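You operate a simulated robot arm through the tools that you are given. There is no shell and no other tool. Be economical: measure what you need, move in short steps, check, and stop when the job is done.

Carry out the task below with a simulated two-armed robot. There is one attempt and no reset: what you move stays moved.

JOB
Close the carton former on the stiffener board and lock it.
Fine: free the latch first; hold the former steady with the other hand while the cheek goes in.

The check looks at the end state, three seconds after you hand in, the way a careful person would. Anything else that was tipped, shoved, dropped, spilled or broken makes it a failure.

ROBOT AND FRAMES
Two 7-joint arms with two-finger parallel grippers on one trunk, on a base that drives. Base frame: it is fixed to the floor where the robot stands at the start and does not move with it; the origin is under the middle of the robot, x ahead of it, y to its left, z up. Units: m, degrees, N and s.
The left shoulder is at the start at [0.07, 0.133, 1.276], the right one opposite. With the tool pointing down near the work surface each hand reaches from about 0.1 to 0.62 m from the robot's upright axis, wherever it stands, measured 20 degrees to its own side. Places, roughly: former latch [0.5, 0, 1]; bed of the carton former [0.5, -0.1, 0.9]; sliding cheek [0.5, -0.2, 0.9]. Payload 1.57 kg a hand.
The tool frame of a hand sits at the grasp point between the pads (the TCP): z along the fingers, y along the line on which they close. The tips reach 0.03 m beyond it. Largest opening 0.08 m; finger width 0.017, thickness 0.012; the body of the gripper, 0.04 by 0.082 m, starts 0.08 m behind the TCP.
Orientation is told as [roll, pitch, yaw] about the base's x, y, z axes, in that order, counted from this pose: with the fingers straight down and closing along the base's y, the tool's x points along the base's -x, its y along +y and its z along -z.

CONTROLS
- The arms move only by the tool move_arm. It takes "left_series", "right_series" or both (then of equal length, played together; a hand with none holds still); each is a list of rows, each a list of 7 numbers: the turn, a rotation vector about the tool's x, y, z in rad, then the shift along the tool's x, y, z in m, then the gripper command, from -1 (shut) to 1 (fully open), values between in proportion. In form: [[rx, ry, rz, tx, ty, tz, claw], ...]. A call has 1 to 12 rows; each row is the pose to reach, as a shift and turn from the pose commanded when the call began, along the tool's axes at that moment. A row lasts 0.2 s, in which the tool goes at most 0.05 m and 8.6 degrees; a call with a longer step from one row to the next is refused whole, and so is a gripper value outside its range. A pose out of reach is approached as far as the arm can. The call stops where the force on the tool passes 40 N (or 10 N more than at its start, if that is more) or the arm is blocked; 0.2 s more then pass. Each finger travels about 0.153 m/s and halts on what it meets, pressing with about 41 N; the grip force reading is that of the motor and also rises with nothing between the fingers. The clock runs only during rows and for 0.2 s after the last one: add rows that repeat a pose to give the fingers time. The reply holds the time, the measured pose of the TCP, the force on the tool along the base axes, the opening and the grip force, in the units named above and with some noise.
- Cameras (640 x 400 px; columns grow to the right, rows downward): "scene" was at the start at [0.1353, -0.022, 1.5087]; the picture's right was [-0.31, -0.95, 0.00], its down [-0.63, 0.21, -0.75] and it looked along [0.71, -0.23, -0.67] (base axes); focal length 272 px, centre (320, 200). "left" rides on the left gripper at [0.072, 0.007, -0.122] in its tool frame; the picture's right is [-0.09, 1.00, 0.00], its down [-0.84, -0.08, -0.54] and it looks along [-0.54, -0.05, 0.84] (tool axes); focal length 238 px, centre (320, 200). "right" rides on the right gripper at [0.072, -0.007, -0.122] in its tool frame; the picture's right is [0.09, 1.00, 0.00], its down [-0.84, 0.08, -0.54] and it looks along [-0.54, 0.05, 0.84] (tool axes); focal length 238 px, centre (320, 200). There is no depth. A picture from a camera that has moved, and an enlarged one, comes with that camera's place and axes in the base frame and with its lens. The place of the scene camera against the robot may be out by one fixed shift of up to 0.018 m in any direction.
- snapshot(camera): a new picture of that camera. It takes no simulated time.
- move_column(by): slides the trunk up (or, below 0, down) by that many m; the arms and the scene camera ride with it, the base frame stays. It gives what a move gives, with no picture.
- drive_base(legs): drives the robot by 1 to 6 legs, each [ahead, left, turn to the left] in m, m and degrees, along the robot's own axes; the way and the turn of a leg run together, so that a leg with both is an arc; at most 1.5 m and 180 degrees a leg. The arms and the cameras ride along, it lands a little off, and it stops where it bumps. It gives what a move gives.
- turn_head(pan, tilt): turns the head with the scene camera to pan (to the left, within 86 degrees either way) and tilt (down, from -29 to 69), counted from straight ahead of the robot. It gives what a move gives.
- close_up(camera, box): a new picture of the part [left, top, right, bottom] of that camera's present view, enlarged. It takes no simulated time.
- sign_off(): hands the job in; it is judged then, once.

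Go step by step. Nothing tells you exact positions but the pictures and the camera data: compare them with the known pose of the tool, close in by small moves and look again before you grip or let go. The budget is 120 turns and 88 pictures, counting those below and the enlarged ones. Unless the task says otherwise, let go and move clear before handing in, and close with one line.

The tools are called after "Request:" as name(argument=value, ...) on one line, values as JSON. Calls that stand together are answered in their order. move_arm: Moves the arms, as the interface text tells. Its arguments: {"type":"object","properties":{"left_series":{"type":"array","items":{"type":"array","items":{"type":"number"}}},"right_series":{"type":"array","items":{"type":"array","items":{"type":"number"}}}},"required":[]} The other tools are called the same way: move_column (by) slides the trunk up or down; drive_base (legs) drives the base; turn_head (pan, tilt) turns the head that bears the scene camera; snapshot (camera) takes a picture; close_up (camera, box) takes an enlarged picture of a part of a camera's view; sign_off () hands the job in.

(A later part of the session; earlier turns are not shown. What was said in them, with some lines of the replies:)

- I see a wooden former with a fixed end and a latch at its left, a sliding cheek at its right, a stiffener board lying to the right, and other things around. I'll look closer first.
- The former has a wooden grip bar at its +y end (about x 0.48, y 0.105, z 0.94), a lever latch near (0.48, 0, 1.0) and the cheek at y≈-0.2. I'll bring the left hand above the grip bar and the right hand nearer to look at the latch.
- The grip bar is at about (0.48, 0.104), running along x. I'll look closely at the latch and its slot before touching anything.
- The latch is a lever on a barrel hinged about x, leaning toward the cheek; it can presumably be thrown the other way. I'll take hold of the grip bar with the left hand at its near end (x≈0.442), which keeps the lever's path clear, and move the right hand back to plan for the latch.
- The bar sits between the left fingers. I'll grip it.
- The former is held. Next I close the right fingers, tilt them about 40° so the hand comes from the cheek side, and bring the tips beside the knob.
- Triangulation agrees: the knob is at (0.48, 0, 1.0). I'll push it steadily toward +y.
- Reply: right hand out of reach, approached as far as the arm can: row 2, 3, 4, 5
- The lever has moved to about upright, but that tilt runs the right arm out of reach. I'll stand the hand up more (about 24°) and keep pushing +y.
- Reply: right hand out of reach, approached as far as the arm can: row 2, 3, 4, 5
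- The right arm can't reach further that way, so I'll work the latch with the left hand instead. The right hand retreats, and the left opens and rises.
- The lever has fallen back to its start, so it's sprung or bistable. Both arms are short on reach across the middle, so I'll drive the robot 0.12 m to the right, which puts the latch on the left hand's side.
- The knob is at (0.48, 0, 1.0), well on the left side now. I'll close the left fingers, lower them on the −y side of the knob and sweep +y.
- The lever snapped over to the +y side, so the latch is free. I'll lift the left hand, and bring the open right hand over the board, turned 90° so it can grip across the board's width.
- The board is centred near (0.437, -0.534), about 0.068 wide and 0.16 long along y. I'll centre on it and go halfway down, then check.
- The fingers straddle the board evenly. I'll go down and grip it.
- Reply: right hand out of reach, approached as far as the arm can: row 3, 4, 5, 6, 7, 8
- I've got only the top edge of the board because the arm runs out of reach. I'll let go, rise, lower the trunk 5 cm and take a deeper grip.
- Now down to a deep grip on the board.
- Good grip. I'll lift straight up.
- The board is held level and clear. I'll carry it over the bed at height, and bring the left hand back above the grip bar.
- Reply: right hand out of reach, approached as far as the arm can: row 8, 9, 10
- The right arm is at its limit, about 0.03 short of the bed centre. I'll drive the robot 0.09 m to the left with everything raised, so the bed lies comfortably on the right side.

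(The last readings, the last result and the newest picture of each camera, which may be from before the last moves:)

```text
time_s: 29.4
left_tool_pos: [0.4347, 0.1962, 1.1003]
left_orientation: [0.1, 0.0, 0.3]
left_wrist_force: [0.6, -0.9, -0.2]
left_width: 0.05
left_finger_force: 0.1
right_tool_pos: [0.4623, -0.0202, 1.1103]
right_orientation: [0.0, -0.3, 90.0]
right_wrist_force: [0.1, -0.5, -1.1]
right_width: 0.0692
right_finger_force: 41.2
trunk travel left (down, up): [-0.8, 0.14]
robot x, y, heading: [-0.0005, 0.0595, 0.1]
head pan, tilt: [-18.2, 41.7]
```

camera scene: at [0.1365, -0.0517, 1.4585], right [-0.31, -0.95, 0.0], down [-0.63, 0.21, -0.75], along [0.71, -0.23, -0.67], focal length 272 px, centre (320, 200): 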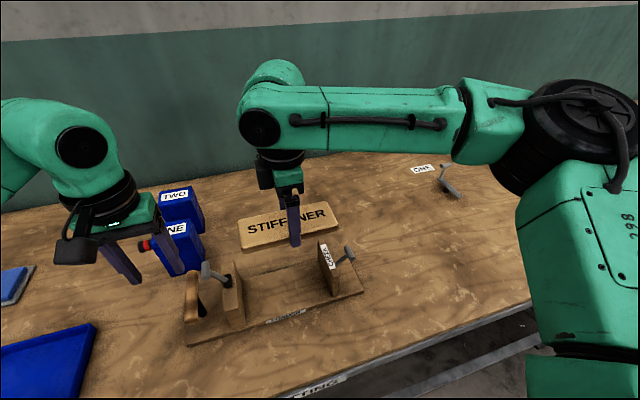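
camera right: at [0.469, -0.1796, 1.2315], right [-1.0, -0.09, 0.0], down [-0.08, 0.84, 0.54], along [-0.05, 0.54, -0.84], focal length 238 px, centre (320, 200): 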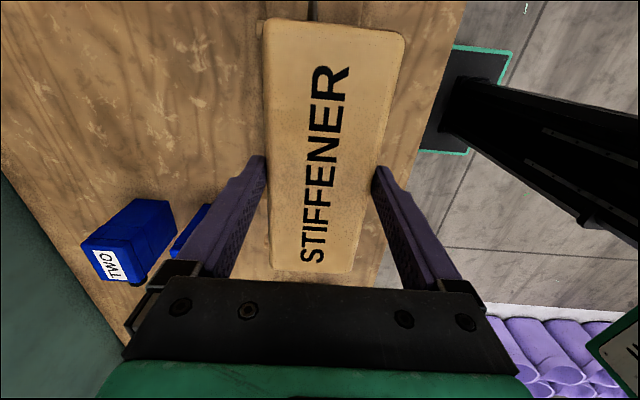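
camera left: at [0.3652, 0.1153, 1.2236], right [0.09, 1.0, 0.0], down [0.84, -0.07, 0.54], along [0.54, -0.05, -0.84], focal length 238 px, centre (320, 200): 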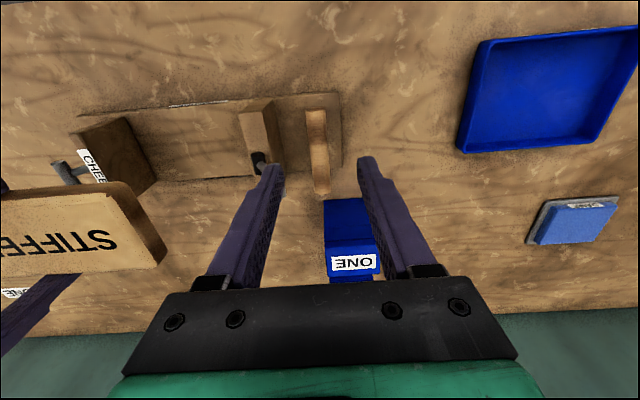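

Request:
move_arm(right_series=[[0, 0, 0, 0.03, -0.009, 0, -0.3], [0, 0, 0, 0.064, -0.019, 0, -0.3], [0, 0, 0, 0.064, -0.019, 0.04, -0.3], [0, 0, 0, 0.064, -0.019, 0.08, -0.3], [0, 0, 0, 0.064, -0.019, 0.1, -0.3], [0, 0, 0, 0.064, -0.019, 0.1, -0.3]])

Request:
snapshot(camera="left")

Request:
snapshot(camera="scene")

Request:
snapshot(camera="right")

```text
time_s: 30.8
left_tool_pos: [0.4362, 0.201, 1.1009]
left_orientation: [-0.1, -0.1, 0.2]
left_wrist_force: [0.2, 0.3, 0.1]
left_width: 0.05
left_finger_force: 0.1
right_tool_pos: [0.4806, -0.0808, 1.0117]
right_orientation: [-0.1, 0.0, 90.1]
right_wrist_force: [0.1, 0.1, -1.7]
right_width: 0.0691
right_finger_force: 41.2
trunk travel left (down, up): [-0.8, 0.14]
robot x, y, heading: [0.0013, 0.0596, 0.3]
head pan, tilt: [-18.2, 41.7]
```

```text
52 pictures are left
camera left: at [0.3639, 0.2069, 1.2237], right [0.09, 1.0, 0.0], down [0.84, -0.07, 0.54], along [0.54, -0.05, -0.84], focal length 238 px, centre (320, 200)
```

left: 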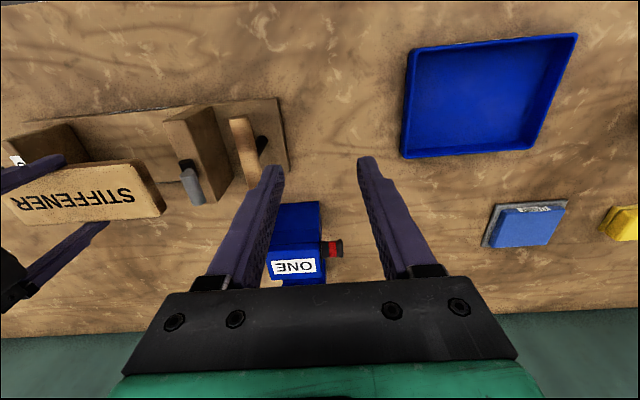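

```text
51 pictures are left
camera scene: at [0.1353, 0.04, 1.4587], right [-0.31, -0.95, 0.0], down [-0.63, 0.21, -0.75], along [0.71, -0.23, -0.67], focal length 272 px, centre (320, 200)
```

scene: 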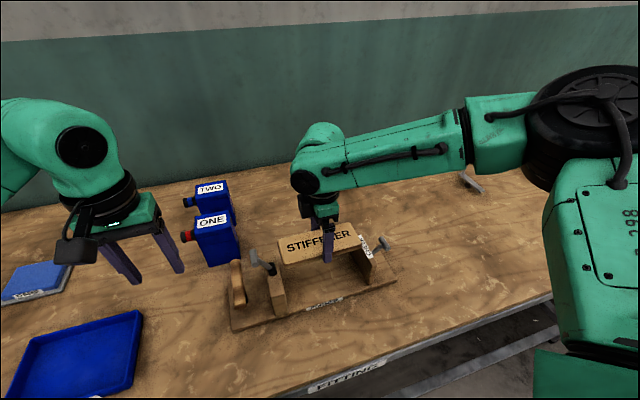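

```text
50 pictures are left
camera right: at [0.4875, -0.1528, 1.1331], right [-1.0, -0.09, 0.0], down [-0.08, 0.84, 0.54], along [-0.05, 0.54, -0.84], focal length 238 px, centre (320, 200)
```

right: 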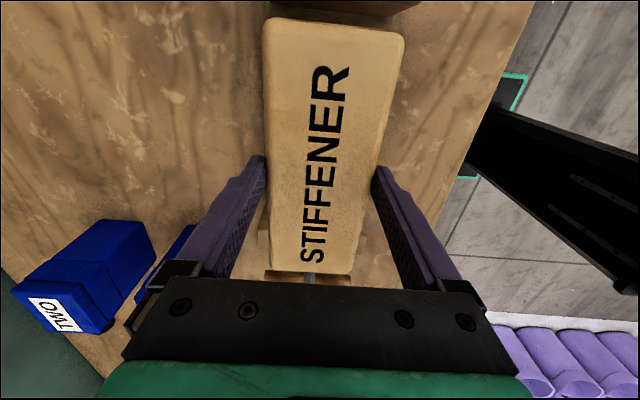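

The board hangs above the bed. I'll check the gap positions closely before lowering.

Request:
close_up(camera="scene", box=[215, 200, 415, 340])

Request:
close_up(camera="left", box=[0, 80, 300, 240])

```text
2.86 times, centred on (315, 270) of scene
camera zoom: at [0.1353, 0.04, 1.4587], right [-0.31, -0.95, 0.0], down [-0.63, 0.21, -0.75], along [0.71, -0.23, -0.67], focal length 776 px, centre (334, 0)
```

zoom: 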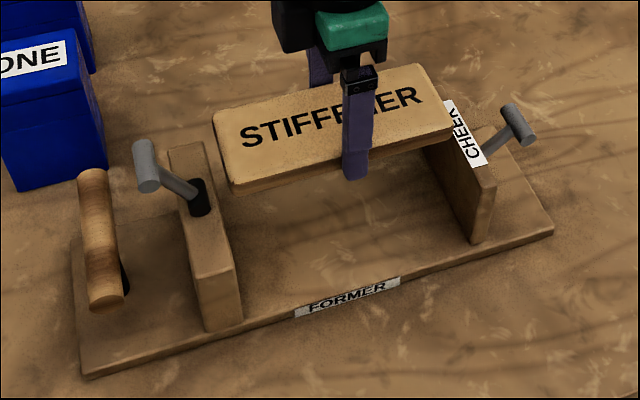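

```text
2.13 times, centred on (150, 160) of left
camera zoom: at [0.3639, 0.2069, 1.2237], right [0.09, 1.0, 0.0], down [0.84, -0.07, 0.54], along [0.54, -0.05, -0.84], focal length 508 px, centre (683, 285)
```

zoom: 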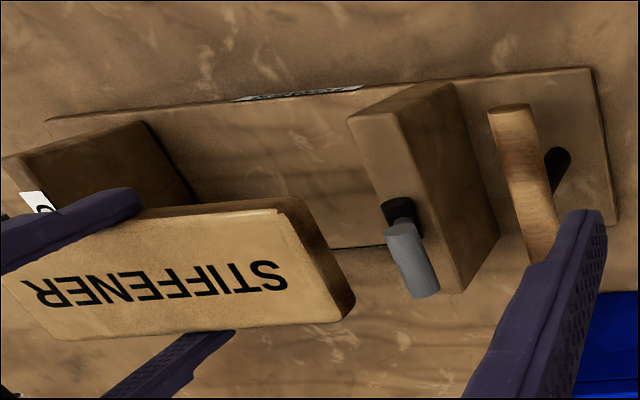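

The gaps look about 2 cm on either side, so the board fits lengthwise between block and cheek. I'll lower it slowly.

Request:
move_arm(right_series=[[0, 0, 0, 0.003, 0, 0.03, -0.3], [0, 0, 0, 0.003, 0, 0.06, -0.3], [0, 0, 0, 0.003, 0, 0.08, -0.3], [0, 0, 0, 0.003, 0, 0.1, -0.3], [0, 0, 0, 0.003, 0, 0.11, -0.3], [0, 0, 0, 0.003, 0, 0.115, -0.3], [0, 0, 0, 0.003, 0, 0.115, -0.3]])

Request:
close_up(camera="scene", box=[215, 200, 415, 340])

Request:
close_up(camera="left", box=[0, 80, 300, 240])

```text
time_s: 32.4
left_tool_pos: [0.4343, 0.2001, 1.0995]
left_orientation: [0.0, -0.1, 0.2]
left_wrist_force: [-0.1, -0.5, -1.1]
left_width: 0.05
left_finger_force: 0.0
right_tool_pos: [0.4626, -0.0988, 0.9119]
right_orientation: [-0.1, -0.1, 90.0]
right_wrist_force: [0.1, 0.0, -1.0]
right_width: 0.0693
right_finger_force: 40.9
right hand out of reach, approached as far as the arm can: row 3, 4, 5, 6, 7
trunk travel left (down, up): [-0.8, 0.14]
robot x, y, heading: [-0.0022, 0.0596, 0.1]
head pan, tilt: [-18.2, 41.7]
```

```text
2.86 times, centred on (315, 270) of scene
camera zoom: at [0.1354, 0.0393, 1.4586], right [-0.31, -0.95, 0.0], down [-0.63, 0.21, -0.75], along [0.71, -0.23, -0.67], focal length 776 px, centre (334, 0)
```

zoom: 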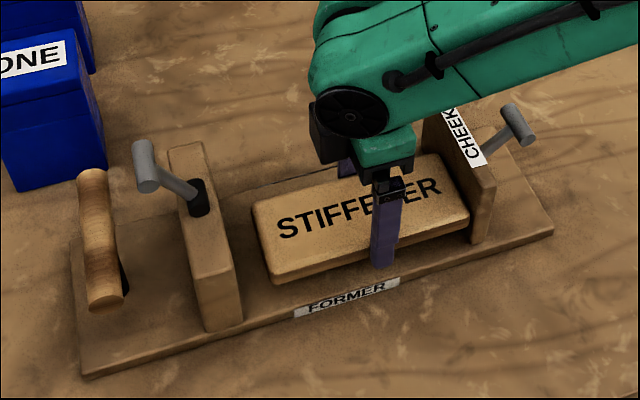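

```text
2.13 times, centred on (150, 160) of left
camera zoom: at [0.3641, 0.2063, 1.2238], right [0.09, 1.0, 0.0], down [0.84, -0.07, 0.54], along [0.54, -0.05, -0.84], focal length 508 px, centre (683, 285)
```

zoom: 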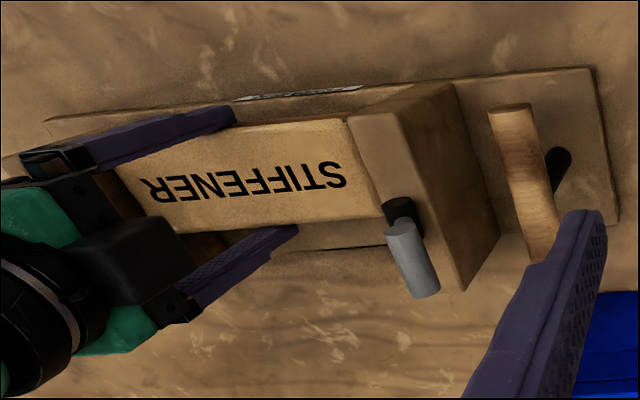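

The arm ran short again as it lowered, pulling the board back about 2 cm. I'll lift it straight back up and drive the robot a little forward.

Request:
move_arm(right_series=[[0, 0, 0, 0, 0, -0.03, -0.3], [0, 0, 0, 0, 0, -0.07, -0.3], [0, 0, 0, 0, 0, -0.11, -0.3], [0, 0, 0, 0, 0, -0.12, -0.3]])

Request:
drive_base(legs=[[0.06, 0, 0]])

```text
time_s: 33.4
left_tool_pos: [0.4352, 0.1992, 1.1003]
left_orientation: [0.0, 0.0, 0.1]
left_wrist_force: [0.5, -0.7, 0.6]
left_width: 0.0501
left_finger_force: 0.0
right_tool_pos: [0.4628, -0.0996, 1.0335]
right_orientation: [0.0, -0.1, 90.0]
right_wrist_force: [0.3, 0.7, -0.8]
right_width: 0.069
right_finger_force: 41.3
trunk travel left (down, up): [-0.8, 0.14]
robot x, y, heading: [0.0002, 0.062, 0.3]
head pan, tilt: [-18.2, 41.7]
```

```text
time_s: 34.3
left_tool_pos: [0.4876, 0.1997, 1.104]
left_orientation: [-0.1, -0.3, 0.3]
left_wrist_force: [-0.8, 0.1, 1.3]
left_width: 0.0501
left_finger_force: 0.1
right_tool_pos: [0.5163, -0.0987, 1.0354]
right_orientation: [-0.4, -0.1, 89.9]
right_wrist_force: [-0.2, -1.1, -1.4]
right_width: 0.069
right_finger_force: 41.1
trunk travel left (down, up): [-0.8, 0.14]
robot x, y, heading: [0.0551, 0.0614, 0.1]
head pan, tilt: [-18.2, 41.7]
```

Request:
move_arm(right_series=[[0, 0, 0, -0.0147, 0.035, 0, -0.3], [0, 0, 0, -0.0147, 0.035, 0, -0.3], [0, 0, 0, -0.0147, 0.035, 0.04, -0.3], [0, 0, 0, -0.0147, 0.035, 0.08, -0.3], [0, 0, 0, -0.0147, 0.035, 0.11, -0.3], [0, 0, 0, -0.0147, 0.035, 0.125, -0.3], [0, 0, 0, -0.0147, 0.035, 0.135, -0.3], [0, 0, 0, -0.0147, 0.035, 0.135, -0.3]])

Request:
close_up(camera="scene", box=[215, 200, 415, 340])

Request:
snapshot(camera="left")

```text
time_s: 36.1
left_tool_pos: [0.4936, 0.1993, 1.1012]
left_orientation: [0.0, 0.1, 0.2]
left_wrist_force: [-1.1, 0.5, 0.3]
left_width: 0.0499
left_finger_force: 0.0
right_tool_pos: [0.4856, -0.0857, 0.8983]
right_orientation: [0.0, 0.0, 90.0]
right_wrist_force: [0.7, -0.4, -1.4]
right_width: 0.0693
right_finger_force: 41.0
trunk travel left (down, up): [-0.8, 0.14]
robot x, y, heading: [0.0559, 0.0631, 0.3]
head pan, tilt: [-18.2, 41.7]
```

```text
2.86 times, centred on (315, 270) of scene
camera zoom: at [0.1942, 0.0394, 1.4587], right [-0.31, -0.95, 0.0], down [-0.63, 0.21, -0.75], along [0.71, -0.23, -0.67], focal length 776 px, centre (334, 0)
```

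zoom: 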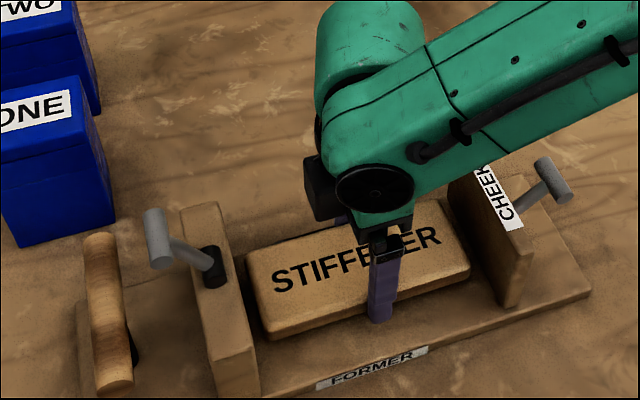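

```text
44 pictures are left
camera left: at [0.4228, 0.2063, 1.224], right [0.09, 1.0, 0.0], down [0.84, -0.07, 0.54], along [0.54, -0.05, -0.84], focal length 238 px, centre (320, 200)
```

left: 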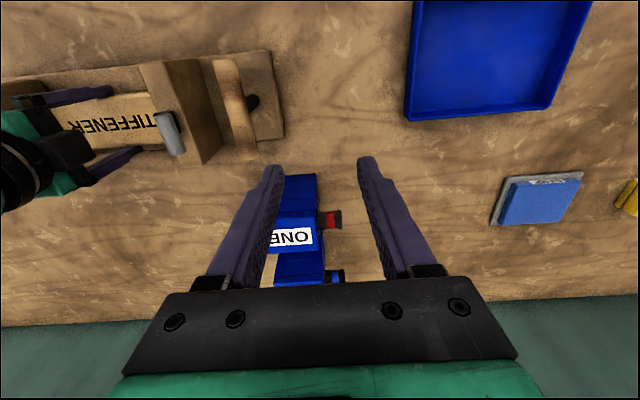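

The board is well placed in the bed. I'll lower the last centimetre and watch the force.

Request:
move_arm(right_series=[[0, 0, 0, 0, 0.004, 0.003, -0.3], [0, 0, 0, 0, 0.004, 0.005, -0.3], [0, 0, 0, 0, 0.004, 0.007, -0.3], [0, 0, 0, 0, 0.004, 0.009, -0.3], [0, 0, 0, 0, 0.004, 0.009, -0.3]])

```text
time_s: 37.3
left_tool_pos: [0.4938, 0.1997, 1.1007]
left_orientation: [0.1, 0.1, 0.2]
left_wrist_force: [-0.4, 0.6, -0.4]
left_width: 0.0502
left_finger_force: 0.0
right_tool_pos: [0.4825, -0.0859, 0.8882]
right_orientation: [-0.1, -0.1, 89.9]
right_wrist_force: [0.2, 0.6, -1.3]
right_width: 0.0694
right_finger_force: 40.8
trunk travel left (down, up): [-0.8, 0.14]
robot x, y, heading: [0.0578, 0.0579, 0.4]
head pan, tilt: [-18.2, 41.7]
```

Request:
move_arm(right_series=[[0, 0, 0, 0, 0, 0.002, -0.3], [0, 0, 0, 0, 0, 0.004, -0.3], [0, 0, 0, 0, 0, 0.006, -0.3], [0, 0, 0, 0, 0, 0.008, -0.3], [0, 0, 0, 0, 0, 0.008, -0.3]])

Request:
close_up(camera="scene", box=[265, 250, 405, 340])

```text
time_s: 38.5
left_tool_pos: [0.4935, 0.2003, 1.102]
left_orientation: [0.0, -0.1, 0.1]
left_wrist_force: [0.0, 0.6, 0.7]
left_width: 0.0496
left_finger_force: 0.1
right_tool_pos: [0.4808, -0.0867, 0.887]
right_orientation: [-0.4, -0.1, 90.0]
right_wrist_force: [8.0, -0.7, 22.3]
right_width: 0.0691
right_finger_force: 40.9
right hand out of reach, approached as far as the arm can: row 3, 4, 5
trunk travel left (down, up): [-0.8, 0.14]
robot x, y, heading: [0.0581, 0.0616, -0.1]
head pan, tilt: [-18.2, 41.7]
```

```text
4.44 times, centred on (335, 295) of scene
camera zoom: at [0.1931, 0.0406, 1.4592], right [-0.31, -0.95, 0.0], down [-0.63, 0.21, -0.75], along [0.71, -0.23, -0.66], focal length 1207 px, centre (253, -222)
```

zoom: 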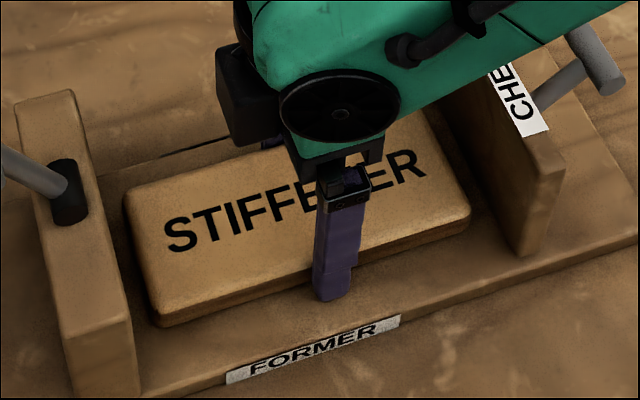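

The board has seated on the bed (22 N). I'll ease off, open and lift away.

Request:
move_arm(right_series=[[0, 0, 0, 0, 0, -0.001, -0.1], [0, 0, 0, 0, 0, -0.002, 0.75], [0, 0, 0, 0, 0, -0.002, 1], [0, 0, 0, 0, 0, -0.002, 1], [0, 0, 0, 0, 0, -0.03, 1], [0, 0, 0, 0, 0, -0.07, 1], [0, 0, 0, 0, 0, -0.11, 1], [0, 0, 0, 0, 0, -0.15, 1], [0, 0, 0, 0, 0, -0.19, 1], [0, 0, 0, 0, 0, -0.21, 1]])

Request:
snapshot(camera="right")

Request:
close_up(camera="scene", box=[215, 200, 415, 340])

```text
time_s: 40.7
left_tool_pos: [0.4934, 0.2, 1.1006]
left_orientation: [0.0, 0.0, 0.2]
left_wrist_force: [0.6, -1.3, -0.6]
left_width: 0.0498
left_finger_force: 0.0
right_tool_pos: [0.4788, -0.0883, 1.0938]
right_orientation: [0.0, 0.0, 90.1]
right_wrist_force: [0.7, 0.0, 0.1]
right_width: 0.0799
right_finger_force: 0.1
trunk travel left (down, up): [-0.8, 0.14]
robot x, y, heading: [0.0635, 0.0598, -0.0]
head pan, tilt: [-18.2, 41.7]
```

```text
42 pictures are left
camera right: at [0.4863, -0.159, 1.2154], right [-1.0, -0.09, 0.0], down [-0.08, 0.84, 0.54], along [-0.05, 0.54, -0.84], focal length 238 px, centre (320, 200)
```

right: 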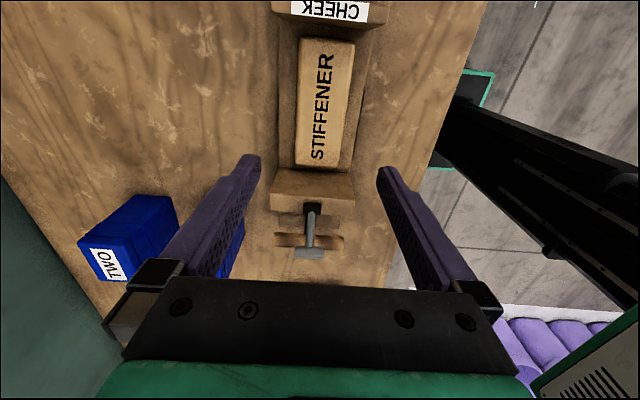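

```text
2.86 times, centred on (315, 270) of scene
camera zoom: at [0.1941, 0.0394, 1.4587], right [-0.31, -0.95, 0.0], down [-0.63, 0.21, -0.75], along [0.71, -0.23, -0.67], focal length 776 px, centre (334, 0)
```

zoom: 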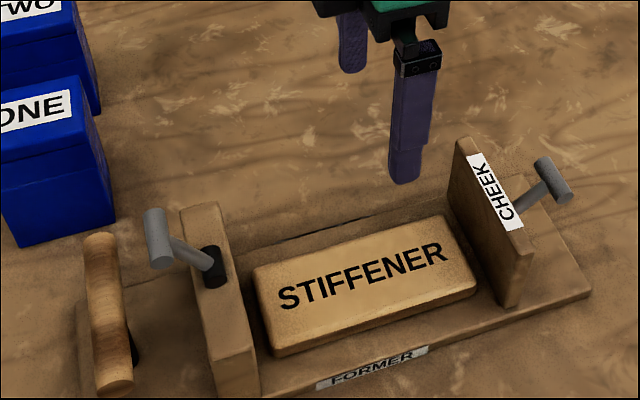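

The board lies squarely in the bed between block and cheek. Now the left hand goes back above the grip bar, and the right hand closes, turns back and goes out behind the cheek's knob (about 0.48, -0.24, 0.93).

Request:
move_arm(right_series=[[0, 0, 0.1428, 0.018, 0, 0, -1], [0, 0, 0.2856, 0.036, 0, 0, -1], [0, 0, 0.4284, 0.054, 0, 0, -1], [0, 0, 0.5712, 0.072, 0, 0, -1], [0, 0, 0.714, 0.09, 0, 0, -1], [0, 0, 0.8568, 0.108, 0, 0, -1], [0, 0, 0.9996, 0.126, 0, 0, -1], [0, 0, 1.1424, 0.144, 0, 0, -1], [0, 0, 1.2852, 0.162, 0, 0, -1], [0, 0, 1.428, 0.18, 0, 0, -1], [0, 0, 1.5708, 0.2, 0, 0, -1], [0, 0, 1.5708, 0.2, 0, 0, -1]], left_series=[[0, 0, 0, 0.01, -0.01, 0, 0.25], [0, 0, 0, 0.02, -0.02, 0, 0.25], [0, 0, 0, 0.03, -0.03, 0, 0.25], [0, 0, 0, 0.04, -0.045, 0, 0.25], [0, 0, 0, 0.05, -0.06, 0, 0.25], [0, 0, 0, 0.0574, -0.075, 0, 0.25], [0, 0, 0, 0.0574, -0.09, 0, 0.25], [0, 0, 0, 0.0574, -0.096, 0, 0.25], [0, 0, 0, 0.0574, -0.096, 0, 0.25], [0, 0, 0, 0.0574, -0.096, 0, 0.25], [0, 0, 0, 0.0574, -0.096, 0, 0.25], [0, 0, 0, 0.0574, -0.096, 0, 0.25]])

Request:
snapshot(camera="left")

Request:
snapshot(camera="right")

```text
time_s: 43.3
left_tool_pos: [0.4358, 0.1034, 1.1014]
left_orientation: [0.0, 0.1, 0.2]
left_wrist_force: [-0.1, -0.3, -0.1]
left_width: 0.05
left_finger_force: 0.0
right_tool_pos: [0.4815, -0.2867, 1.0955]
right_orientation: [0.0, 0.0, -0.1]
right_wrist_force: [0.1, -0.6, -0.7]
right_width: 0.0002
right_finger_force: 21.1
trunk travel left (down, up): [-0.8, 0.14]
robot x, y, heading: [0.0601, 0.0615, 0.3]
head pan, tilt: [-18.2, 41.7]
```

```text
40 pictures are left
camera left: at [0.3652, 0.1109, 1.2243], right [0.09, 1.0, 0.0], down [0.84, -0.07, 0.54], along [0.54, -0.05, -0.84], focal length 238 px, centre (320, 200)
```

left: 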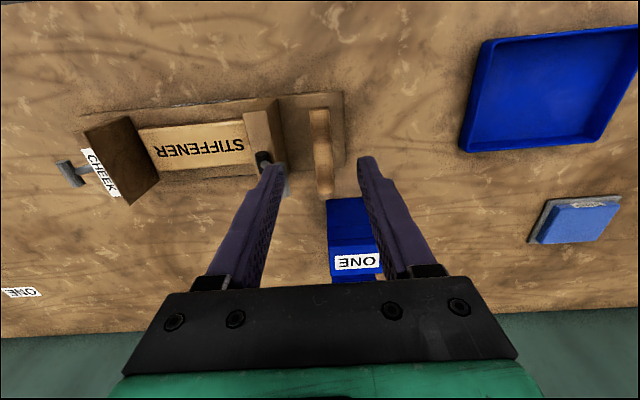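

```text
39 pictures are left
camera right: at [0.4092, -0.2934, 1.2172], right [-0.09, 1.0, 0.0], down [0.84, 0.08, 0.54], along [0.54, 0.05, -0.84], focal length 238 px, centre (320, 200)
```

right: 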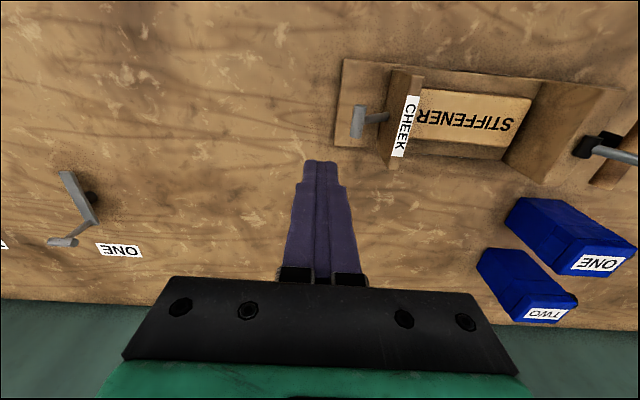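

Both hands are lined up. I'll lower and grip the bar with the left, and lower the right behind the cheek knob.

Request:
move_arm(left_series=[[0, 0, 0, 0, 0, 0.04, 0.25], [0, 0, 0, 0, 0, 0.08, 0.25], [0, 0, 0, 0, 0, 0.12, 0.25], [0, 0, 0, 0, 0, 0.15, 0.25], [0, 0, 0, 0, 0, 0.171, 0.25], [0, 0, 0, 0, 0, 0.171, 0.25], [0, 0, 0, 0, 0, 0.171, -0.3], [0, 0, 0, 0, 0, 0.171, -1], [0, 0, 0, 0, 0, 0.171, -1], [0, 0, 0, 0, 0, 0.171, -1]], right_series=[[0, 0, 0, 0, 0, 0.03, -1], [0, 0, 0, 0, 0, 0.06, -1], [0, 0, 0, 0, 0, 0.09, -1], [0, 0, 0, 0, 0, 0.12, -1], [0, 0, 0, 0, 0, 0.145, -1], [0, 0, 0, 0, 0, 0.16, -1], [0, 0, 0, 0, 0, 0.16, -1], [0, 0, 0, 0, 0, 0.16, -1], [0, 0, 0, 0, 0, 0.16, -1], [0, 0, 0, 0, 0, 0.16, -1]])

Request:
snapshot(camera="right")

Request:
snapshot(camera="scene")

```text
time_s: 45.5
left_tool_pos: [0.4377, 0.1037, 0.9299]
left_orientation: [0.0, -0.1, 0.2]
left_wrist_force: [-1.4, 0.4, -0.3]
left_width: 0.0231
left_finger_force: 35.7
right_tool_pos: [0.4804, -0.2862, 0.9345]
right_orientation: [-0.1, 0.0, 0.1]
right_wrist_force: [-0.5, -0.4, -1.2]
right_width: 0.0001
right_finger_force: 21.5
trunk travel left (down, up): [-0.8, 0.14]
robot x, y, heading: [0.0601, 0.0589, -0.1]
head pan, tilt: [-18.2, 41.7]
```

```text
38 pictures are left
camera right: at [0.4094, -0.2934, 1.0551], right [-0.09, 1.0, 0.0], down [0.84, 0.08, 0.54], along [0.54, 0.05, -0.84], focal length 238 px, centre (320, 200)
```

right: 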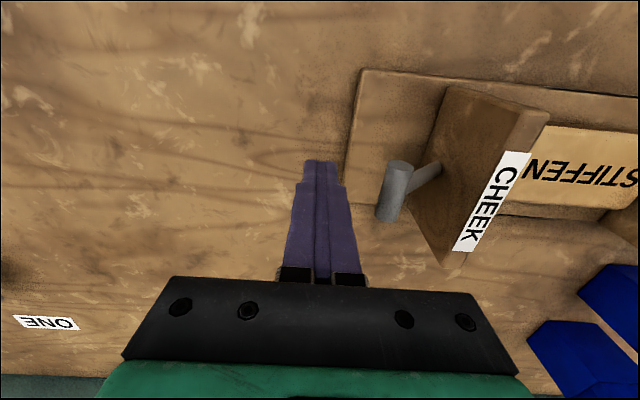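

```text
37 pictures are left
camera scene: at [0.1945, 0.0395, 1.4586], right [-0.31, -0.95, 0.0], down [-0.63, 0.21, -0.75], along [0.71, -0.23, -0.67], focal length 272 px, centre (320, 200)
```

scene: 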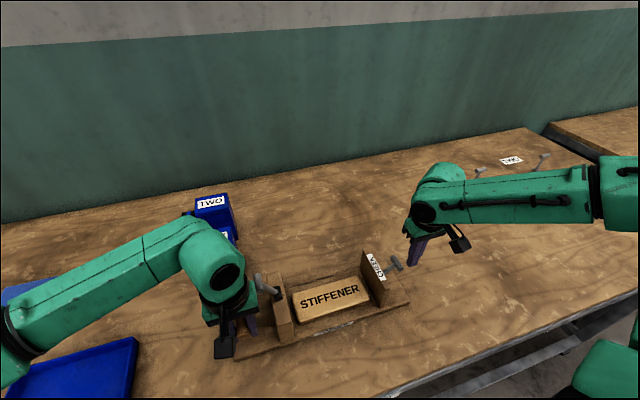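

The bar is held and the fingers are 2–3 cm behind the knob. I'll push the cheek in gently.

Request:
move_arm(right_series=[[0, 0, 0, 0, 0.015, 0, -1], [0, 0, 0, 0, 0.022, 0, -1], [0, 0, 0, 0, 0.027, 0, -1], [0, 0, 0, 0, 0.032, 0, -1], [0, 0, 0, 0, 0.037, 0, -1], [0, 0, 0, 0, 0.042, 0, -1], [0, 0, 0, 0, 0.042, 0, -1]])

Request:
snapshot(camera="right")

```text
time_s: 47.1
left_tool_pos: [0.4381, 0.1024, 0.9303]
left_orientation: [-0.1, 0.0, 0.2]
left_wrist_force: [-0.6, 5.2, -0.1]
left_width: 0.0236
left_finger_force: 35.8
right_tool_pos: [0.4826, -0.2439, 0.9348]
right_orientation: [0.1, 0.0, 0.2]
right_wrist_force: [-0.1, -3.4, 1.1]
right_width: 0.0003
right_finger_force: 20.9
trunk travel left (down, up): [-0.8, 0.14]
robot x, y, heading: [0.0556, 0.0621, 0.1]
head pan, tilt: [-18.2, 41.7]
```

```text
36 pictures are left
camera right: at [0.4091, -0.2511, 1.0559], right [-0.09, 1.0, 0.0], down [0.84, 0.08, 0.54], along [0.54, 0.05, -0.84], focal length 238 px, centre (320, 200)
```

right: 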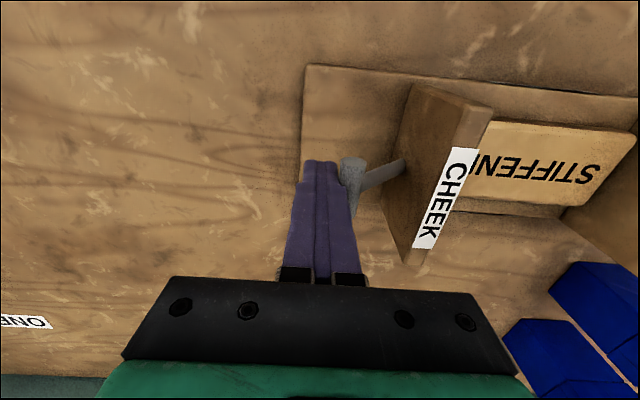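

The cheek slides freely with about 4 N, which confirms the latch is free, and the former stays still. I'll keep pushing until the force rises.

Request:
move_arm(right_series=[[0, 0, 0, 0, 0.004, 0, -1], [0, 0, 0, 0, 0.008, 0, -1], [0, 0, 0, 0, 0.011, 0, -1], [0, 0, 0, 0, 0.014, 0, -1], [0, 0, 0, 0, 0.017, 0, -1], [0, 0, 0, 0, 0.019, 0, -1], [0, 0, 0, 0, 0.021, 0, -1], [0, 0, 0, 0, 0.023, 0, -1], [0, 0, 0, 0, 0.023, 0, -1]])

Request:
snapshot(camera="right")

Request:
close_up(camera="scene", box=[220, 220, 440, 360])

```text
time_s: 48.5
left_tool_pos: [0.4377, 0.1058, 0.9309]
left_orientation: [0.5, 0.0, 0.3]
left_wrist_force: [-0.1, 2.7, 1.4]
left_width: 0.024
left_finger_force: 35.8
right_tool_pos: [0.4809, -0.2319, 0.9351]
right_orientation: [-0.5, 0.1, -0.2]
right_wrist_force: [1.0, -6.5, 0.6]
right_width: 0.0
right_finger_force: 21.3
trunk travel left (down, up): [-0.8, 0.14]
robot x, y, heading: [0.0593, 0.0593, 0.0]
head pan, tilt: [-18.2, 41.7]
stopped in row 6 (right hand): the force on the tool passed its limit (the readings are from after the stop); the commanded pose is now the measured one
```

```text
35 pictures are left
camera right: at [0.4088, -0.2375, 1.0565], right [-0.09, 1.0, -0.01], down [0.84, 0.08, 0.54], along [0.54, 0.04, -0.84], focal length 238 px, centre (320, 200)
```

right: 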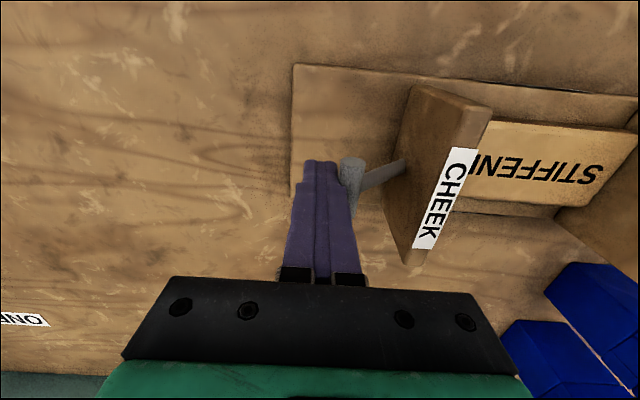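

```text
2.86 times, centred on (330, 290) of scene
camera zoom: at [0.194, 0.038, 1.4587], right [-0.31, -0.95, 0.0], down [-0.63, 0.21, -0.75], along [0.71, -0.23, -0.67], focal length 776 px, centre (291, -57)
```

zoom: 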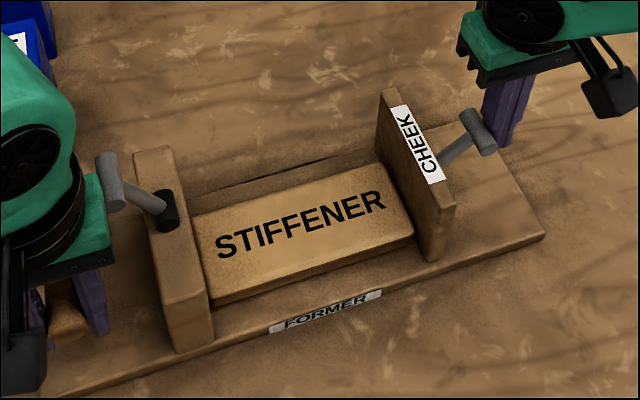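

The push ended at the force limit with the board apparently snug between block and cheek. A closer look at both contacts.

Request:
close_up(camera="scene", box=[265, 270, 345, 350])

Request:
close_up(camera="right", box=[360, 60, 640, 260])

```text
5.00 times, centred on (305, 310) of scene
camera zoom: at [0.194, 0.038, 1.4587], right [-0.31, -0.95, 0.0], down [-0.63, 0.21, -0.75], along [0.71, -0.23, -0.67], focal length 1358 px, centre (395, -350)
```

zoom: 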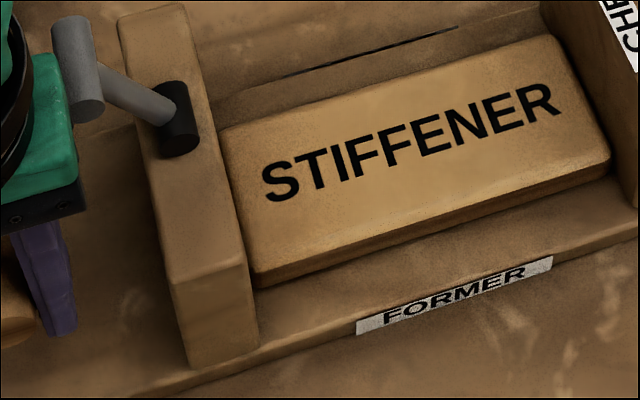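

```text
2.00 times, centred on (500, 160) of right
camera zoom: at [0.4088, -0.2375, 1.0565], right [-0.09, 1.0, -0.01], down [0.84, 0.08, 0.54], along [0.54, 0.04, -0.84], focal length 477 px, centre (-40, 280)
```

zoom: 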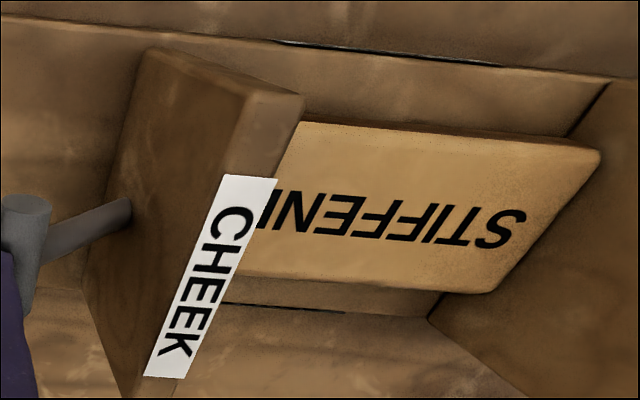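

The board is clamped snugly on both faces. The right hand stays behind the cheek as a stop; the left lets go of the bar, rises, closes and comes down on the +y side of the latch knob.

Request:
move_arm(left_series=[[0, 0, 0, 0, 0, 0, 0], [0, 0, 0, 0, 0, 0, 0.3], [0, 0, 0, 0, 0, -0.03, 0.3], [0, 0, 0, 0, 0, -0.07, 0.3], [0, 0, 0, 0, 0, -0.11, 0.3], [0, 0, 0, 0, 0, -0.15, 0], [0, 0, 0, -0.015, 0, -0.18, -1], [0, 0, 0, -0.042, 0.002, -0.18, -1], [0, 0, 0, -0.042, 0.002, -0.15, -1], [0, 0, 0, -0.042, 0.002, -0.11, -1], [0, 0, 0, -0.042, 0.002, -0.085, -1], [0, 0, 0, -0.042, 0.002, -0.085, -1]])

Request:
snapshot(camera="left")

```text
time_s: 51.1
left_tool_pos: [0.4802, 0.1068, 1.0159]
left_orientation: [0.6, 0.0, 0.3]
left_wrist_force: [0.2, -0.4, -0.3]
left_width: 0.0
left_finger_force: 21.1
right_tool_pos: [0.4804, -0.2328, 0.9349]
right_orientation: [-0.3, 0.1, -0.1]
right_wrist_force: [0.1, -1.9, -0.1]
right_width: 0.0
right_finger_force: 21.0
trunk travel left (down, up): [-0.8, 0.14]
robot x, y, heading: [0.0585, 0.0599, 0.1]
head pan, tilt: [-18.2, 41.7]
```

```text
31 pictures are left
camera left: at [0.4091, 0.1118, 1.139], right [0.09, 1.0, 0.01], down [0.84, -0.08, 0.54], along [0.54, -0.04, -0.84], focal length 238 px, centre (320, 200)
```

left: 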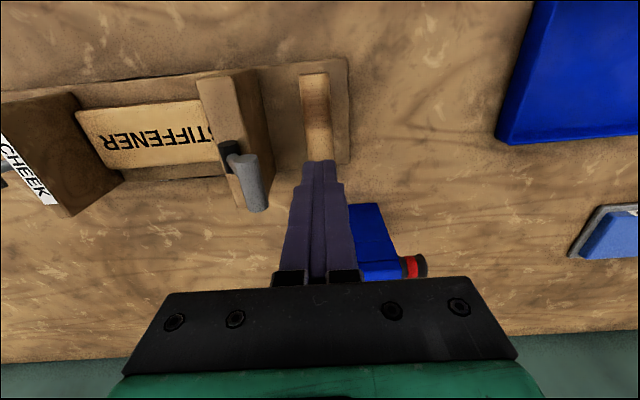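

In position with the knob on its −y side. I'll sweep the lever toward the cheek to lock.

Request:
move_arm(left_series=[[0, 0, 0, 0, -0.015, 0, -1], [0, 0, 0, 0, -0.027, 0, -1], [0, 0, 0, 0, -0.037, 0, -1], [0, 0, 0, 0, -0.047, 0, -1], [0, 0, 0, 0, -0.057, 0, -1], [0, 0, 0, 0, -0.067, 0, -1], [0, 0, 0, 0, -0.077, 0, -1], [0, 0, 0, 0, -0.085, 0, -1], [0, 0, 0, 0, -0.085, 0, -1]])

Request:
snapshot(camera="left")

Request:
close_up(camera="scene", box=[220, 220, 440, 360])

```text
time_s: 53.1
left_tool_pos: [0.4808, 0.0263, 1.0156]
left_orientation: [0.8, 0.1, 0.5]
left_wrist_force: [-1.8, 17.7, 2.8]
left_width: 0.0
left_finger_force: 21.3
right_tool_pos: [0.4799, -0.2321, 0.9348]
right_orientation: [-0.6, 0.1, -0.2]
right_wrist_force: [1.5, -14.9, -1.9]
right_width: 0.0
right_finger_force: 21.3
trunk travel left (down, up): [-0.8, 0.14]
robot x, y, heading: [0.0609, 0.0598, 0.1]
head pan, tilt: [-18.2, 41.7]
```

```text
30 pictures are left
camera left: at [0.41, 0.0302, 1.1379], right [0.08, 1.0, 0.01], down [0.84, -0.08, 0.54], along [0.54, -0.03, -0.84], focal length 238 px, centre (320, 200)
```

left: 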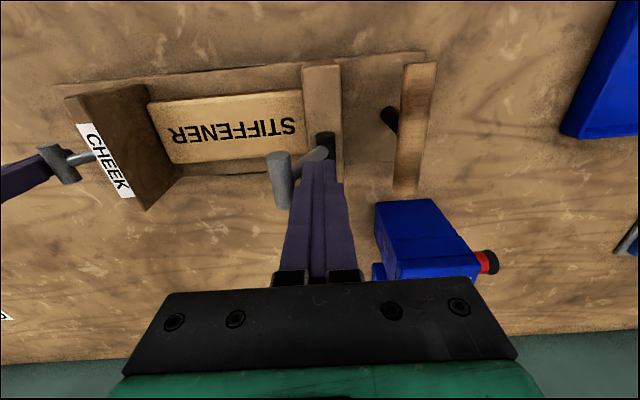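

```text
2.86 times, centred on (330, 290) of scene
camera zoom: at [0.1939, 0.0403, 1.4587], right [-0.31, -0.95, 0.0], down [-0.63, 0.21, -0.75], along [0.71, -0.23, -0.67], focal length 776 px, centre (291, -57)
```

zoom: 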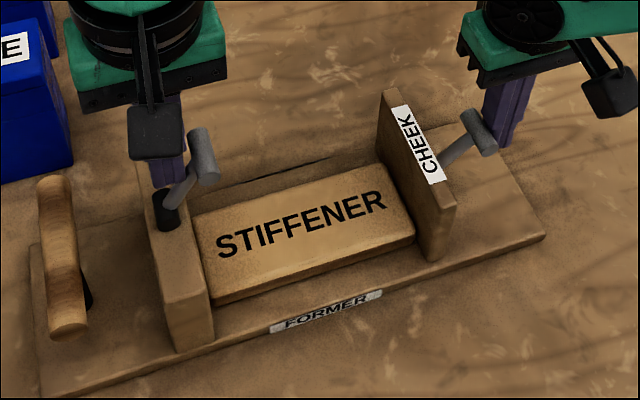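

The lever is hard against its stop on the cheek side, as it was at the start. I'll back both hands off and lift clear.

Request:
move_arm(left_series=[[0, 0, 0, 0, 0.01, 0, -1], [0, 0, 0, 0, 0.02, 0, -1], [0, 0, 0, 0, 0.025, -0.03, -1], [0, 0, 0, 0, 0.025, -0.07, -1], [0, 0, 0, 0, 0.025, -0.11, -1], [0, 0, 0, 0.04, 0.045, -0.13, -1], [0, 0, 0, 0.08, 0.07, -0.14, -1]], right_series=[[0, 0, 0, 0, -0.01, 0, -1], [0, 0, 0, 0, -0.025, 0, -1], [0, 0, 0, 0, -0.045, 0, -1], [0, 0, 0, 0, -0.055, -0.03, -1], [0, 0, 0, 0, -0.055, -0.07, -1], [0, 0, 0, 0, -0.065, -0.11, -1], [0, 0, 0, 0, -0.075, -0.15, -1]])

Request:
close_up(camera="scene", box=[220, 220, 440, 360])

Request:
snapshot(camera="left")

Request:
snapshot(camera="scene")

Request:
snapshot(camera="right")

```text
time_s: 54.7
left_tool_pos: [0.3938, 0.0937, 1.1563]
left_orientation: [0.5, -0.1, 0.4]
left_wrist_force: [-1.0, -1.2, -0.1]
left_width: 0.0
left_finger_force: 22.2
right_tool_pos: [0.477, -0.3009, 1.0868]
right_orientation: [-0.5, 0.0, -0.2]
right_wrist_force: [-0.7, -0.2, -0.5]
right_width: 0.0
right_finger_force: 21.2
trunk travel left (down, up): [-0.8, 0.14]
robot x, y, heading: [0.0589, 0.0611, 0.0]
head pan, tilt: [-18.2, 41.7]
```

```text
2.86 times, centred on (330, 290) of scene
camera zoom: at [0.1912, 0.0413, 1.459], right [-0.31, -0.95, 0.0], down [-0.63, 0.21, -0.75], along [0.71, -0.23, -0.66], focal length 776 px, centre (291, -57)
```

zoom: 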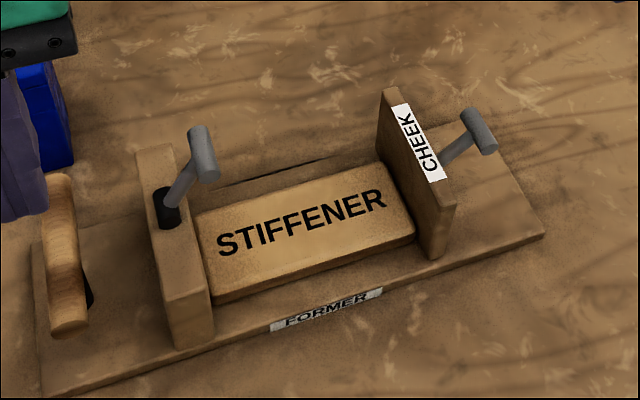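

```text
27 pictures are left
camera left: at [0.3241, 0.0988, 1.279], right [0.09, 1.0, 0.01], down [0.84, -0.08, 0.54], along [0.54, -0.04, -0.84], focal length 238 px, centre (320, 200)
```

left: 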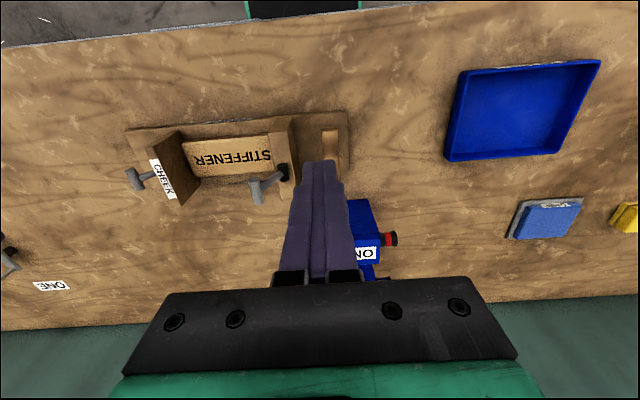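

```text
26 pictures are left
camera scene: at [0.1912, 0.0413, 1.459], right [-0.31, -0.95, 0.0], down [-0.63, 0.21, -0.75], along [0.71, -0.23, -0.66], focal length 272 px, centre (320, 200)
```

scene: 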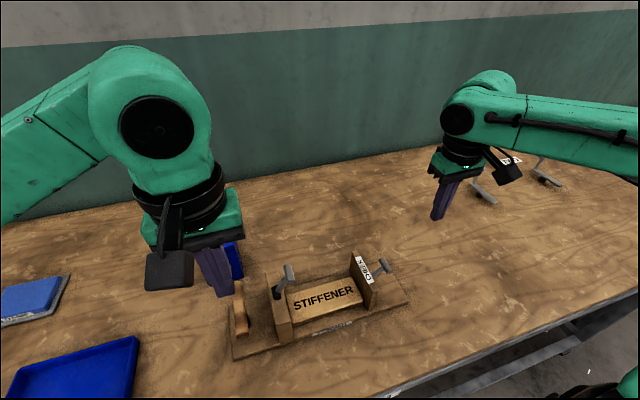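

```text
25 pictures are left
camera right: at [0.4049, -0.3069, 1.2081], right [-0.09, 1.0, -0.01], down [0.84, 0.08, 0.54], along [0.54, 0.04, -0.84], focal length 238 px, centre (320, 200)
```

right: 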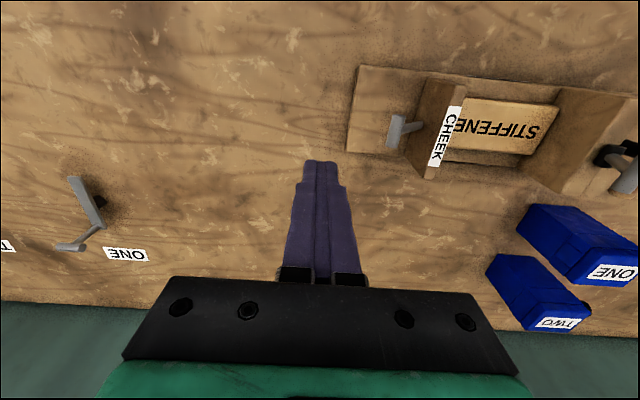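

The hands are clear and the lever stays locked. One last look at the cheek-to-board contact.

Request:
close_up(camera="left", box=[110, 100, 310, 225])

```text
3.20 times, centred on (210, 162) of left
camera zoom: at [0.3241, 0.0988, 1.279], right [0.09, 1.0, 0.01], down [0.84, -0.08, 0.54], along [0.54, -0.04, -0.84], focal length 763 px, centre (672, 320)
```

zoom: 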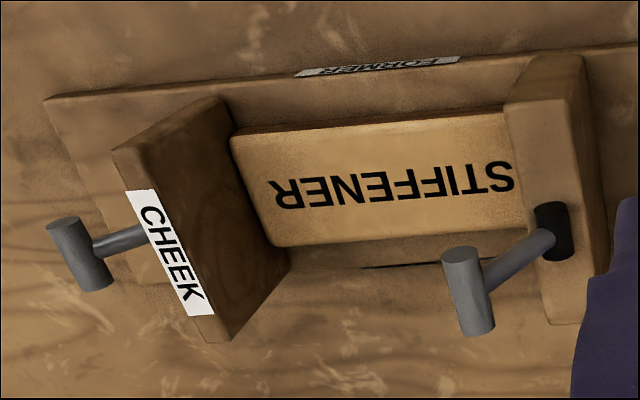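

The board is tight between cheek and block, the lever is in its locked position, and nothing else was disturbed, so I'm handing in.

Request:
sign_off()

```text
The job is handed in.
```

The former is closed on the stiffener board and the latch lever is thrown back to lock it; both hands are clear. I did not pull on the cheek to test the lock.
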